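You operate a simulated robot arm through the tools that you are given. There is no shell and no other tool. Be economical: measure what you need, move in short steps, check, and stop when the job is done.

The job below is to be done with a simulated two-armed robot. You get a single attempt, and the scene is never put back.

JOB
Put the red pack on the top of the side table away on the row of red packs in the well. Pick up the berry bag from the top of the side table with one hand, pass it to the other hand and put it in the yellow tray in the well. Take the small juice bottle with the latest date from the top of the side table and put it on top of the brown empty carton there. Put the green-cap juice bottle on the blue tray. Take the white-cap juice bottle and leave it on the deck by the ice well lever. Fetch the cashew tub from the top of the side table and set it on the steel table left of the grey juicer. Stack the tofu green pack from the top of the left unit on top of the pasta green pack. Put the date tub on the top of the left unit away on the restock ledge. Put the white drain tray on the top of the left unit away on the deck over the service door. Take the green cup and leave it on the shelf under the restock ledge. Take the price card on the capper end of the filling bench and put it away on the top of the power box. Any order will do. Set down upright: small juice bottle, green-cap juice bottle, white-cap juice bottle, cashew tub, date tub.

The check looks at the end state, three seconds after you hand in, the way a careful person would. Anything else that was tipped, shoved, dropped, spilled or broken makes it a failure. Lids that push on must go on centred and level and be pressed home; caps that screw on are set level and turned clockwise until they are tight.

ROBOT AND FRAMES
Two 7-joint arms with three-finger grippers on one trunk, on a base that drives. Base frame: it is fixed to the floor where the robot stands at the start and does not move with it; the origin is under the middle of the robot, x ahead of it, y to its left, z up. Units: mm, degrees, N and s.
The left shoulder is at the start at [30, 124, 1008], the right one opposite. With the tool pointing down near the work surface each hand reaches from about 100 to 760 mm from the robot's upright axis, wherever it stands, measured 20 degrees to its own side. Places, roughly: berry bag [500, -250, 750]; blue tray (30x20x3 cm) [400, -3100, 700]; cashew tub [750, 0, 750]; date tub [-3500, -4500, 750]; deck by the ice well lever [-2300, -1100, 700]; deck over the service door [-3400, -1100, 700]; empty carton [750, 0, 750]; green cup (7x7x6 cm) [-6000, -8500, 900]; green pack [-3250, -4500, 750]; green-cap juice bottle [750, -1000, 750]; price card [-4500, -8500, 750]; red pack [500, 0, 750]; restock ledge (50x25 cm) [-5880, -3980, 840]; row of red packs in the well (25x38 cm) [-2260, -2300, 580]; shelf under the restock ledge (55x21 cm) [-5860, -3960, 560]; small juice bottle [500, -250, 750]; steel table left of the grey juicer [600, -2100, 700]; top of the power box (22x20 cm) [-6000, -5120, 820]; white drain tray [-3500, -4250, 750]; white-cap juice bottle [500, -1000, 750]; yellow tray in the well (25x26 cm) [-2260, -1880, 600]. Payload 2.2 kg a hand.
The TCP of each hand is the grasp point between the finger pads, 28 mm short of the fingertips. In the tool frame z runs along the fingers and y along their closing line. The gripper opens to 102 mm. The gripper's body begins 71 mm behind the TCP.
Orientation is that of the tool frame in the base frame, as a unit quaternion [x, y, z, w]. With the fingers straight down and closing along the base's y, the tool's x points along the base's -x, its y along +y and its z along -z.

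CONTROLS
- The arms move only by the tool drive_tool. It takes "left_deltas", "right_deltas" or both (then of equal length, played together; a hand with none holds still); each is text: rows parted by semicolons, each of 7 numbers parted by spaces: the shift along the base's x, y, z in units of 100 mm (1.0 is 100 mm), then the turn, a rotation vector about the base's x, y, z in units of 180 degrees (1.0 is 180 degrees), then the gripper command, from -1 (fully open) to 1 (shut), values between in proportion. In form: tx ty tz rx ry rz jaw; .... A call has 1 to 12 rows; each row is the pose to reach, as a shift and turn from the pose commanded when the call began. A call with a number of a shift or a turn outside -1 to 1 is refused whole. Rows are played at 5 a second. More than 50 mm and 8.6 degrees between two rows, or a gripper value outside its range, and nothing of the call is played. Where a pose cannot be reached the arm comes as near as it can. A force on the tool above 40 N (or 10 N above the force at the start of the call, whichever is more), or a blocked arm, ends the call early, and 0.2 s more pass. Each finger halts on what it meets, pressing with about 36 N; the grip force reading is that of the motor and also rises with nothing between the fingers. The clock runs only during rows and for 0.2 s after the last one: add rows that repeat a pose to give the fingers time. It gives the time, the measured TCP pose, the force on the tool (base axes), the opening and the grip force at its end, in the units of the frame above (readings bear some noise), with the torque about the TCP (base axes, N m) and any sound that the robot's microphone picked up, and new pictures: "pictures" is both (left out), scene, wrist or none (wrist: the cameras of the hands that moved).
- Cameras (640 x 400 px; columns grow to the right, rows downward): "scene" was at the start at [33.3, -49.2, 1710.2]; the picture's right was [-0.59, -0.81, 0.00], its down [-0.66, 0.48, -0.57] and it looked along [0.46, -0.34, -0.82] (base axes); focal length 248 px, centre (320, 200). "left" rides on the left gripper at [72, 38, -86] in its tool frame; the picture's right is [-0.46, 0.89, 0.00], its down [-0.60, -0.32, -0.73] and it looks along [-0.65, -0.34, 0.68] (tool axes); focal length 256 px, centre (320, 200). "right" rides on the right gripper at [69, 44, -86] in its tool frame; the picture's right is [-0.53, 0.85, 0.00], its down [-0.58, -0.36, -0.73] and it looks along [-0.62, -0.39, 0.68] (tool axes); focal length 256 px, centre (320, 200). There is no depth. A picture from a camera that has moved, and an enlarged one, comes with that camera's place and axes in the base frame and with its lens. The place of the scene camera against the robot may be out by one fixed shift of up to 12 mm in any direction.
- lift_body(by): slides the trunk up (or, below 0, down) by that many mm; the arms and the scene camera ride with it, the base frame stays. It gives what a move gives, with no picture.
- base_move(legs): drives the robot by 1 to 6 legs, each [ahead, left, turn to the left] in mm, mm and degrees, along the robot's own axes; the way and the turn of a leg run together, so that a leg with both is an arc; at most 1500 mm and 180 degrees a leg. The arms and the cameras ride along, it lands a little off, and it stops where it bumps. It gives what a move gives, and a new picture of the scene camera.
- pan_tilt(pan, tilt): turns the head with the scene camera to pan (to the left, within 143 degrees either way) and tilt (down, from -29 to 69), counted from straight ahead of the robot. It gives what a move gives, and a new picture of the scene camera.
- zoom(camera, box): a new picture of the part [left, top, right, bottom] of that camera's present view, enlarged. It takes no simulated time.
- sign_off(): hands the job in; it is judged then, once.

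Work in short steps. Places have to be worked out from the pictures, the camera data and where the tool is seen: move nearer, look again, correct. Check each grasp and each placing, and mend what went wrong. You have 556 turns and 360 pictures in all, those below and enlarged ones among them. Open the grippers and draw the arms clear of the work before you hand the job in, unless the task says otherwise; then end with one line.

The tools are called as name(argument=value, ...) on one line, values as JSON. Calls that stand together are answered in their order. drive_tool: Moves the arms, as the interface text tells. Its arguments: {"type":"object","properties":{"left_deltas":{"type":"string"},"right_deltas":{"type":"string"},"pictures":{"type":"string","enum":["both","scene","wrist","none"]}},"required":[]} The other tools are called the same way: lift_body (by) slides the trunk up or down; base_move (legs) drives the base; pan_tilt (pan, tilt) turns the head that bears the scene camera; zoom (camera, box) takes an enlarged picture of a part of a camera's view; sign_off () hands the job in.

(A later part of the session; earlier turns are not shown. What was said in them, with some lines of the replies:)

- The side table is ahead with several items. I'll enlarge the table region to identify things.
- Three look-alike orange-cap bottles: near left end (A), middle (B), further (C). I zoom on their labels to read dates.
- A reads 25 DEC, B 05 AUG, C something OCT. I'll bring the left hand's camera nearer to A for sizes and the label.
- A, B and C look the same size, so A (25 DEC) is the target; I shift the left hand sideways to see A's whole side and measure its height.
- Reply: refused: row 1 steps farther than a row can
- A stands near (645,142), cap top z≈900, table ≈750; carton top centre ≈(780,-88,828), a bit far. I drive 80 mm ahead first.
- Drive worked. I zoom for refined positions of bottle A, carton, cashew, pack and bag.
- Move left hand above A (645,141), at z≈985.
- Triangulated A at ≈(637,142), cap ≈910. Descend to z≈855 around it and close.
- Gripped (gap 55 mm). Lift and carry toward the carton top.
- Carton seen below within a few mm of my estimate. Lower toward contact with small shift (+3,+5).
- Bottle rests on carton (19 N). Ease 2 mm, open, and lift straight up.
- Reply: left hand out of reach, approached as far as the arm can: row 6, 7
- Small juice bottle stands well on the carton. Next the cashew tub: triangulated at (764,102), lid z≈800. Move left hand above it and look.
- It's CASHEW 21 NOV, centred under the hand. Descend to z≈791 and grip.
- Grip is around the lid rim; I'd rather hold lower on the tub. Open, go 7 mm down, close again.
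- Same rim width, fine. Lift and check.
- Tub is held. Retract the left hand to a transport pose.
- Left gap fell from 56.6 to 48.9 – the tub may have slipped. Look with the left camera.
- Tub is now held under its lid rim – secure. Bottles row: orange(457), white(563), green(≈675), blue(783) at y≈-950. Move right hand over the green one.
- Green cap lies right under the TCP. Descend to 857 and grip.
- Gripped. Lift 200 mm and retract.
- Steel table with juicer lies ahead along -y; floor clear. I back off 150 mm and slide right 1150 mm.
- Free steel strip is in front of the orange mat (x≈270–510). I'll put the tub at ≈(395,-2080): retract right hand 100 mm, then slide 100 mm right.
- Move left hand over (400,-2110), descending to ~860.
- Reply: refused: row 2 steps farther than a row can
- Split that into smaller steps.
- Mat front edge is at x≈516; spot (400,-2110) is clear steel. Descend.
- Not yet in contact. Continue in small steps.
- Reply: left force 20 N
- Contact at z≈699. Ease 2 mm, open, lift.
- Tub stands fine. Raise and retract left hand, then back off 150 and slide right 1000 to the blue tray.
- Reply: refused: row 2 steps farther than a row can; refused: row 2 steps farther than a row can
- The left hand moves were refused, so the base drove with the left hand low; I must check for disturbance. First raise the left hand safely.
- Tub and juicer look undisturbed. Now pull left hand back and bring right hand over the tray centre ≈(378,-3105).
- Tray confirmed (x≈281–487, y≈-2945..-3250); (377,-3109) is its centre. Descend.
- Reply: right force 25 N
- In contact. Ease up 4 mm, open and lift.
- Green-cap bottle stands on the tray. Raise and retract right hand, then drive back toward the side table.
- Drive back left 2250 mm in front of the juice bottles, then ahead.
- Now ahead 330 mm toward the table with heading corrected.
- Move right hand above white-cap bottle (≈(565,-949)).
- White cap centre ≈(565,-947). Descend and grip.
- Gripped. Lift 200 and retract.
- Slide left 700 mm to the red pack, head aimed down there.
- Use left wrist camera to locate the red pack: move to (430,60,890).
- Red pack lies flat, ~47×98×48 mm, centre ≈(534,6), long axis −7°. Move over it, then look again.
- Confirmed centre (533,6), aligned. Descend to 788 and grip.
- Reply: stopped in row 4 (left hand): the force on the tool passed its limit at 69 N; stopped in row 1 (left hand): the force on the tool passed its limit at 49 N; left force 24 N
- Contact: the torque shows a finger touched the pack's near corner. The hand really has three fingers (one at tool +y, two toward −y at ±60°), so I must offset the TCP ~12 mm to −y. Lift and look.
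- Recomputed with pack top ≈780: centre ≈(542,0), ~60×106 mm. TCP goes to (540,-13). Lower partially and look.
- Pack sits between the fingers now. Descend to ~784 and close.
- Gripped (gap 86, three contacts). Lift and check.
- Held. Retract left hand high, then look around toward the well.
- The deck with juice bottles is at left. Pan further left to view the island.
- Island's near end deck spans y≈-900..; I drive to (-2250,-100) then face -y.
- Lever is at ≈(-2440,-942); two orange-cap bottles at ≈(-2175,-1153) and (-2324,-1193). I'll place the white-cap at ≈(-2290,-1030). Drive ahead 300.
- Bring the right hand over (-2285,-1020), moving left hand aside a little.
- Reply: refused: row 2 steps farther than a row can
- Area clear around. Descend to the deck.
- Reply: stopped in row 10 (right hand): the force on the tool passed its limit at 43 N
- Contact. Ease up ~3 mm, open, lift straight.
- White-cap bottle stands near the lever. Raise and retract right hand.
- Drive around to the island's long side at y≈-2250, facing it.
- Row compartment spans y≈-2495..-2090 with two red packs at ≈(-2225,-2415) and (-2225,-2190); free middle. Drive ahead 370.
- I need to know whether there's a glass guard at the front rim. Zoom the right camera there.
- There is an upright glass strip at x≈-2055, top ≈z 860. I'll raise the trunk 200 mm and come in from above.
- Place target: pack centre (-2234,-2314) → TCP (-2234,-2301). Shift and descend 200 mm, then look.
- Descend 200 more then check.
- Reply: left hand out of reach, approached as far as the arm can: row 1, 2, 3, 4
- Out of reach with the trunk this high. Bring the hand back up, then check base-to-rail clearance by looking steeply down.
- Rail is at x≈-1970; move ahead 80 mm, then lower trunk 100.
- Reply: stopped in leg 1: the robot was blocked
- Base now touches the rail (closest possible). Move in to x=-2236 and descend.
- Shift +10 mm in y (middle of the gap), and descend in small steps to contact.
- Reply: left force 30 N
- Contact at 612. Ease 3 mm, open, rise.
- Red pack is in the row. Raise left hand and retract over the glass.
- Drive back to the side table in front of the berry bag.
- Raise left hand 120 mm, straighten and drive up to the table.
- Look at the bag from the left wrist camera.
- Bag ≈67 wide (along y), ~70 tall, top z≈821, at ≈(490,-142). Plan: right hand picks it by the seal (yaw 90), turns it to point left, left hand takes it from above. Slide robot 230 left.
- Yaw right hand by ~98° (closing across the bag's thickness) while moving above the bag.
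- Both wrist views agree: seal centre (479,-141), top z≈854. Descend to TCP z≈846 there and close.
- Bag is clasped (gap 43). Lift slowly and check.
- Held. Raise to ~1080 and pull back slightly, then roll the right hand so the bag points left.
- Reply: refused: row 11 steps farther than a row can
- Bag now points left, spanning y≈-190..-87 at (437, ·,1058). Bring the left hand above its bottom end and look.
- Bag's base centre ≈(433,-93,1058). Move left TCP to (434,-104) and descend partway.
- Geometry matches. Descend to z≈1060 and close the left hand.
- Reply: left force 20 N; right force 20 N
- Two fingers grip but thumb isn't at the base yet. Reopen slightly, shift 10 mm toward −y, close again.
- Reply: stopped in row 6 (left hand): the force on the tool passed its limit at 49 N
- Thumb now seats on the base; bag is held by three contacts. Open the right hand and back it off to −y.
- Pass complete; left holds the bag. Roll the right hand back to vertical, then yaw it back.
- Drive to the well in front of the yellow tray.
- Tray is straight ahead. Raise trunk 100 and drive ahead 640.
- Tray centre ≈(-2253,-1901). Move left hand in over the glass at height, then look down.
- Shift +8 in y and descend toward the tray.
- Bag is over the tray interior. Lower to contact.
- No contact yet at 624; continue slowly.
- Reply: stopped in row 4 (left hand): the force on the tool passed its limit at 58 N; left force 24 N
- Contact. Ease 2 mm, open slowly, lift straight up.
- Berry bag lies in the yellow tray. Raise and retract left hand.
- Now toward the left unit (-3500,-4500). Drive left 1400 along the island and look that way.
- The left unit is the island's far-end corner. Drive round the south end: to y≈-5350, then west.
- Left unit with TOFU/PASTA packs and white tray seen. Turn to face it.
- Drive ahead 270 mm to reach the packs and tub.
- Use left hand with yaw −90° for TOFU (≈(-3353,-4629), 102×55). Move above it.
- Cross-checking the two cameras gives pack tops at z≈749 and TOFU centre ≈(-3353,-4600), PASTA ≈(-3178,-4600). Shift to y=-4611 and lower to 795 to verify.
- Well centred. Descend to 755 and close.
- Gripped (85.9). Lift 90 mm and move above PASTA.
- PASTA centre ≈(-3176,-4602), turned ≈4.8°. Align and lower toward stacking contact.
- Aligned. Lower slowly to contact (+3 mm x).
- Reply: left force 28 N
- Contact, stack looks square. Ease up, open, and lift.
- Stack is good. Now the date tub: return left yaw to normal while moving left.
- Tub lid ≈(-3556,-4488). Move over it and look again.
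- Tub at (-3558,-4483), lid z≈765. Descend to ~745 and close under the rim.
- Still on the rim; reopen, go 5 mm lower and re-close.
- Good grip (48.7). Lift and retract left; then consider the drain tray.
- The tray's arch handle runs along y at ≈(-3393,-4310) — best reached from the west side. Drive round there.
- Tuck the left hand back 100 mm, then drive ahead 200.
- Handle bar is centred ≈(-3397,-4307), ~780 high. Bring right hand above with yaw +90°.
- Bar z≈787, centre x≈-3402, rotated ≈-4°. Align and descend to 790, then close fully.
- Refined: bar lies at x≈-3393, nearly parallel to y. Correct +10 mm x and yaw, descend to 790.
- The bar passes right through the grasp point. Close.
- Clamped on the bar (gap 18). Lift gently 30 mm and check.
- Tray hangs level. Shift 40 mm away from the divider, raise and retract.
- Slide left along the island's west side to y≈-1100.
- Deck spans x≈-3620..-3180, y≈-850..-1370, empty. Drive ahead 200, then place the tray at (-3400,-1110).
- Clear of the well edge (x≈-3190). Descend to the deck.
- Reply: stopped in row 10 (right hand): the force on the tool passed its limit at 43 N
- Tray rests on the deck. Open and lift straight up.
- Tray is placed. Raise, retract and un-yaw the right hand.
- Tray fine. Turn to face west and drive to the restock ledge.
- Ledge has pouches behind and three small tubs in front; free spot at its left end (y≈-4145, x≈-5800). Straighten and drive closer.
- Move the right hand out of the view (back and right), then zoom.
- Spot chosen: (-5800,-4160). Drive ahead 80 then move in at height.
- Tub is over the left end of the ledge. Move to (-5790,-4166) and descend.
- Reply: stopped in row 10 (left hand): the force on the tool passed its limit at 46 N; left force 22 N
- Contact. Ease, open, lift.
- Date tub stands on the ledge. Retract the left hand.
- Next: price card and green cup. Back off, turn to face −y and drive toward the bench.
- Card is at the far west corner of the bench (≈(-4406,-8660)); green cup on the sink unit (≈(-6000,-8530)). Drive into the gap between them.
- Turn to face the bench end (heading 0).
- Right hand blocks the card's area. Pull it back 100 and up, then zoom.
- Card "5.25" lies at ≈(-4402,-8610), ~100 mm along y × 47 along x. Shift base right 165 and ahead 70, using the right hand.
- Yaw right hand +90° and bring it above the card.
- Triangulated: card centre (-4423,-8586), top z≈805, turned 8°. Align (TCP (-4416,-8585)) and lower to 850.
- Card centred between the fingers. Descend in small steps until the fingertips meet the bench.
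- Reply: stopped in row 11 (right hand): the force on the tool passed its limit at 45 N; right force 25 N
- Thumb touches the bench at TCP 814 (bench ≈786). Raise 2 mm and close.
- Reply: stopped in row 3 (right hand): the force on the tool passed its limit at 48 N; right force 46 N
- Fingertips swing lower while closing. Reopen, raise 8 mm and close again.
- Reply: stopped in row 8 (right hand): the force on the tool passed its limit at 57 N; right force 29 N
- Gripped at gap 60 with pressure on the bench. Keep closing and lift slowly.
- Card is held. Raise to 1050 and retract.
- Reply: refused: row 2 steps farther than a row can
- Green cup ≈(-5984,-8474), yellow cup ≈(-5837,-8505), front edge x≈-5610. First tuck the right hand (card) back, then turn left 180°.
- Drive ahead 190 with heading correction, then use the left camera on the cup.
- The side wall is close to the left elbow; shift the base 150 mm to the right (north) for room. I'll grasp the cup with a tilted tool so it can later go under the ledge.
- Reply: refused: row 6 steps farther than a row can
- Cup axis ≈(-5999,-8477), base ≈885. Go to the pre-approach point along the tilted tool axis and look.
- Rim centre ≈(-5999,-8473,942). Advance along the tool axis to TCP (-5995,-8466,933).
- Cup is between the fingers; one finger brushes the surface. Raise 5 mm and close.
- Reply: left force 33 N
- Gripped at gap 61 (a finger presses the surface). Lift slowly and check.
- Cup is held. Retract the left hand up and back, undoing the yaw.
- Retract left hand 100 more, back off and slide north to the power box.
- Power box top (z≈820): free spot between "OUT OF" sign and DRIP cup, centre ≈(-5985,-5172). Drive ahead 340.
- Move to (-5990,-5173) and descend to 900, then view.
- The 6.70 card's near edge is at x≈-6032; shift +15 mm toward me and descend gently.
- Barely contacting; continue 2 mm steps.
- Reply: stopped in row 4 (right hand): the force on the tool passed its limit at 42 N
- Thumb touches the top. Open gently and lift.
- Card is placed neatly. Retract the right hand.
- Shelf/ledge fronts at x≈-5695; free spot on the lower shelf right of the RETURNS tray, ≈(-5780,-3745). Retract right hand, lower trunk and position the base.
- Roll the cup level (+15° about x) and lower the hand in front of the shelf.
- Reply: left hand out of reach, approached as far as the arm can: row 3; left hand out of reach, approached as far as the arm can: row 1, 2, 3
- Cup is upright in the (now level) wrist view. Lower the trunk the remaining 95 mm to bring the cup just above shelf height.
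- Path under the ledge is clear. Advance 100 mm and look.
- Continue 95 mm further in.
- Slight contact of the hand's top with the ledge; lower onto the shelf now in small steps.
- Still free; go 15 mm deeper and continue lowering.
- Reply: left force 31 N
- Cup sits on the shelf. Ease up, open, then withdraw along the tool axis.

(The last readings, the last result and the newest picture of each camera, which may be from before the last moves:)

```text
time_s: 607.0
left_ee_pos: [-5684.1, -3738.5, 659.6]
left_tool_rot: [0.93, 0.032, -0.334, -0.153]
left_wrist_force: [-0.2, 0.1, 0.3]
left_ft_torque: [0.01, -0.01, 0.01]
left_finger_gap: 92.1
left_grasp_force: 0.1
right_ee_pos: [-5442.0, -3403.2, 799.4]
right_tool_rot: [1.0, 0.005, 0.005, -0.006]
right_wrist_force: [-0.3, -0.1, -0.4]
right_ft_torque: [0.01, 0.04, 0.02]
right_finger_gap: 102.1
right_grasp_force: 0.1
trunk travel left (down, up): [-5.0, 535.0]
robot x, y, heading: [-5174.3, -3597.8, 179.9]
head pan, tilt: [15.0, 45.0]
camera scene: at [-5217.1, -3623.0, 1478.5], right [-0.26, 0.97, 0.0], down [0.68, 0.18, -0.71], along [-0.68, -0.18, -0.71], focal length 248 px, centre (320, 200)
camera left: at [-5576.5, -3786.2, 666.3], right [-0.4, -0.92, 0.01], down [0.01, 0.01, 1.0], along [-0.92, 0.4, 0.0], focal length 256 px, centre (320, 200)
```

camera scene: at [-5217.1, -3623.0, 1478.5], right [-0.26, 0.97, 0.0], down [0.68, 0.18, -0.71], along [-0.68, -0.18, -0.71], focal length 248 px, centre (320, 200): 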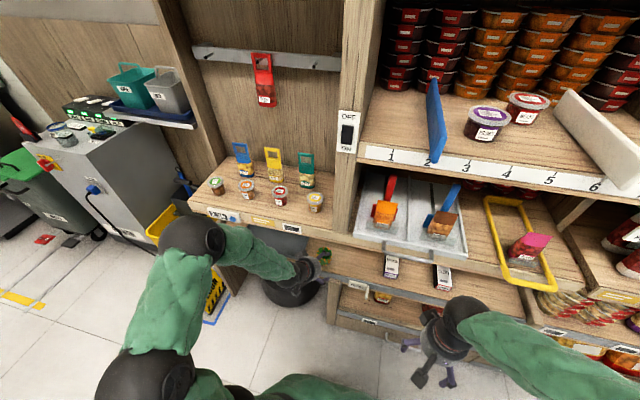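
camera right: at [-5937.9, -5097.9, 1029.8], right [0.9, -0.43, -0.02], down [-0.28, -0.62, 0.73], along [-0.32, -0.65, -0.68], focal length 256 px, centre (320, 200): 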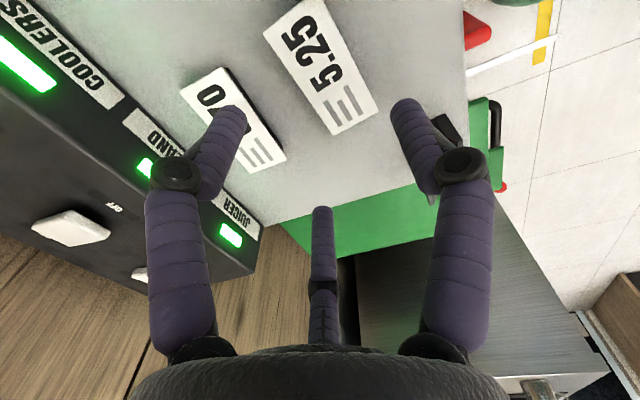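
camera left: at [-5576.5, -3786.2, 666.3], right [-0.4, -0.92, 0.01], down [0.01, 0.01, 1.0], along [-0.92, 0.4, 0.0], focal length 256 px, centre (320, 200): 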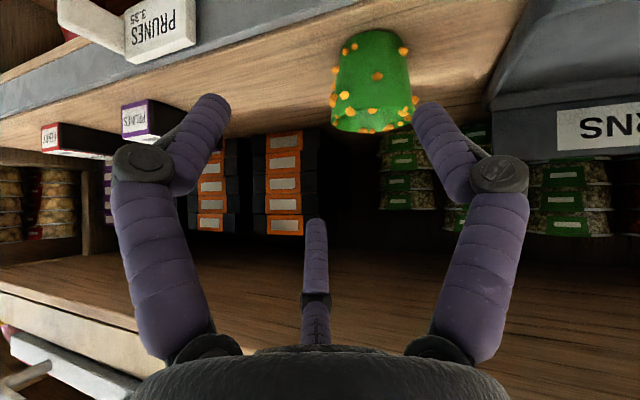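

Cup stands upright on the shelf. Withdraw the left hand clear and open it.

drive_tool(left_deltas="0.3 0 0 0 0 0 -0.8; 0.6 0 0 0 0 0 -0.8; 0.9 0 0 0 0 0 -1; 1 0 0 0 0 0 -1", pictures="none")

base_move(legs=[[-350, 0, 0]])

zoom(camera="scene", box=[200, 130, 440, 290])

```text
time_s: 608.0
left_ee_pos: [-5584.5, -3741.0, 660.3]
left_tool_rot: [0.93, 0.033, -0.334, -0.153]
left_wrist_force: [-0.2, 0.0, 0.0]
left_ft_torque: [0.0, 0.01, 0.0]
left_finger_gap: 101.8
left_grasp_force: 0.0
right_ee_pos: [-5441.6, -3404.2, 799.6]
right_tool_rot: [1.0, 0.005, 0.005, -0.006]
right_wrist_force: [0.1, -0.6, -0.1]
right_ft_torque: [-0.02, 0.01, -0.02]
right_finger_gap: 102.0
right_grasp_force: 0.0
trunk travel left (down, up): [-5.0, 535.0]
robot x, y, heading: [-5173.3, -3597.4, 179.9]
head pan, tilt: [15.0, 45.0]
```

```text
time_s: 610.2
left_ee_pos: [-5234.6, -3742.9, 659.1]
left_tool_rot: [0.929, 0.035, -0.335, -0.152]
left_wrist_force: [0.2, 0.0, -0.2]
left_ft_torque: [0.0, -0.02, -0.01]
left_finger_gap: 101.7
left_grasp_force: 0.0
right_ee_pos: [-5093.4, -3404.8, 799.0]
right_tool_rot: [1.0, 0.007, 0.005, -0.007]
right_wrist_force: [0.4, 0.6, -0.5]
right_ft_torque: [-0.03, 0.03, -0.02]
right_finger_gap: 102.0
right_grasp_force: 0.1
trunk travel left (down, up): [-5.0, 535.0]
robot x, y, heading: [-4823.7, -3598.1, -179.7]
head pan, tilt: [15.0, 45.0]
camera scene: at [-4866.6, -3623.2, 1478.6], right [-0.26, 0.97, 0.0], down [0.68, 0.18, -0.71], along [-0.68, -0.18, -0.71], focal length 248 px, centre (320, 200)
```

scene: 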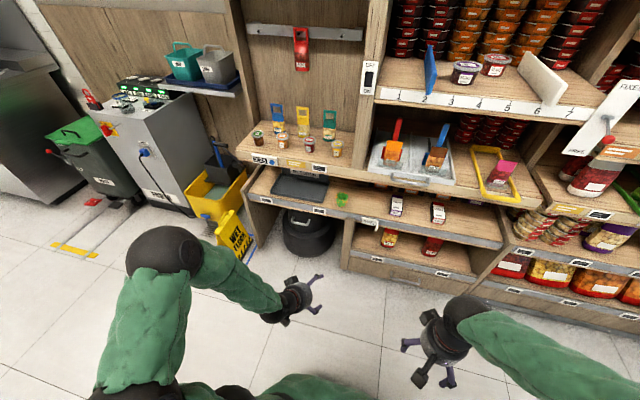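

```text
2.50 times, centred on (320, 210) of scene
camera zoom: at [-4866.6, -3623.2, 1478.6], right [-0.26, 0.97, 0.0], down [0.68, 0.18, -0.71], along [-0.68, -0.18, -0.71], focal length 619 px, centre (320, 175)
```

zoom: 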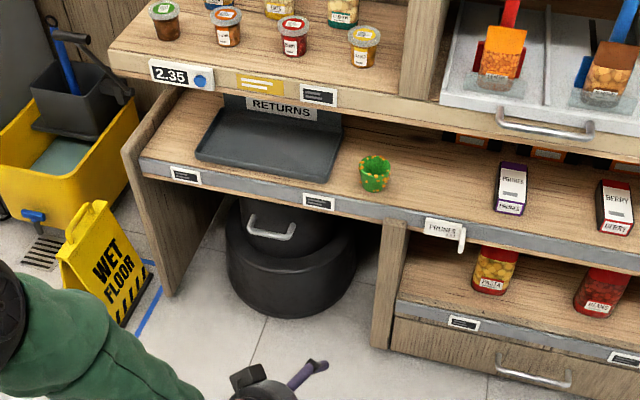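

Everything is placed and both hands are open and clear. I'm handing in.

sign_off()

```text
The job is handed in.
```

All eleven items are placed and the job is handed in, with both hands open and clear. One reading was not certain: on the farthest of the three small juice bottles I could make out only a date in October. I put the 25 DEC bottle on the carton as the latest.
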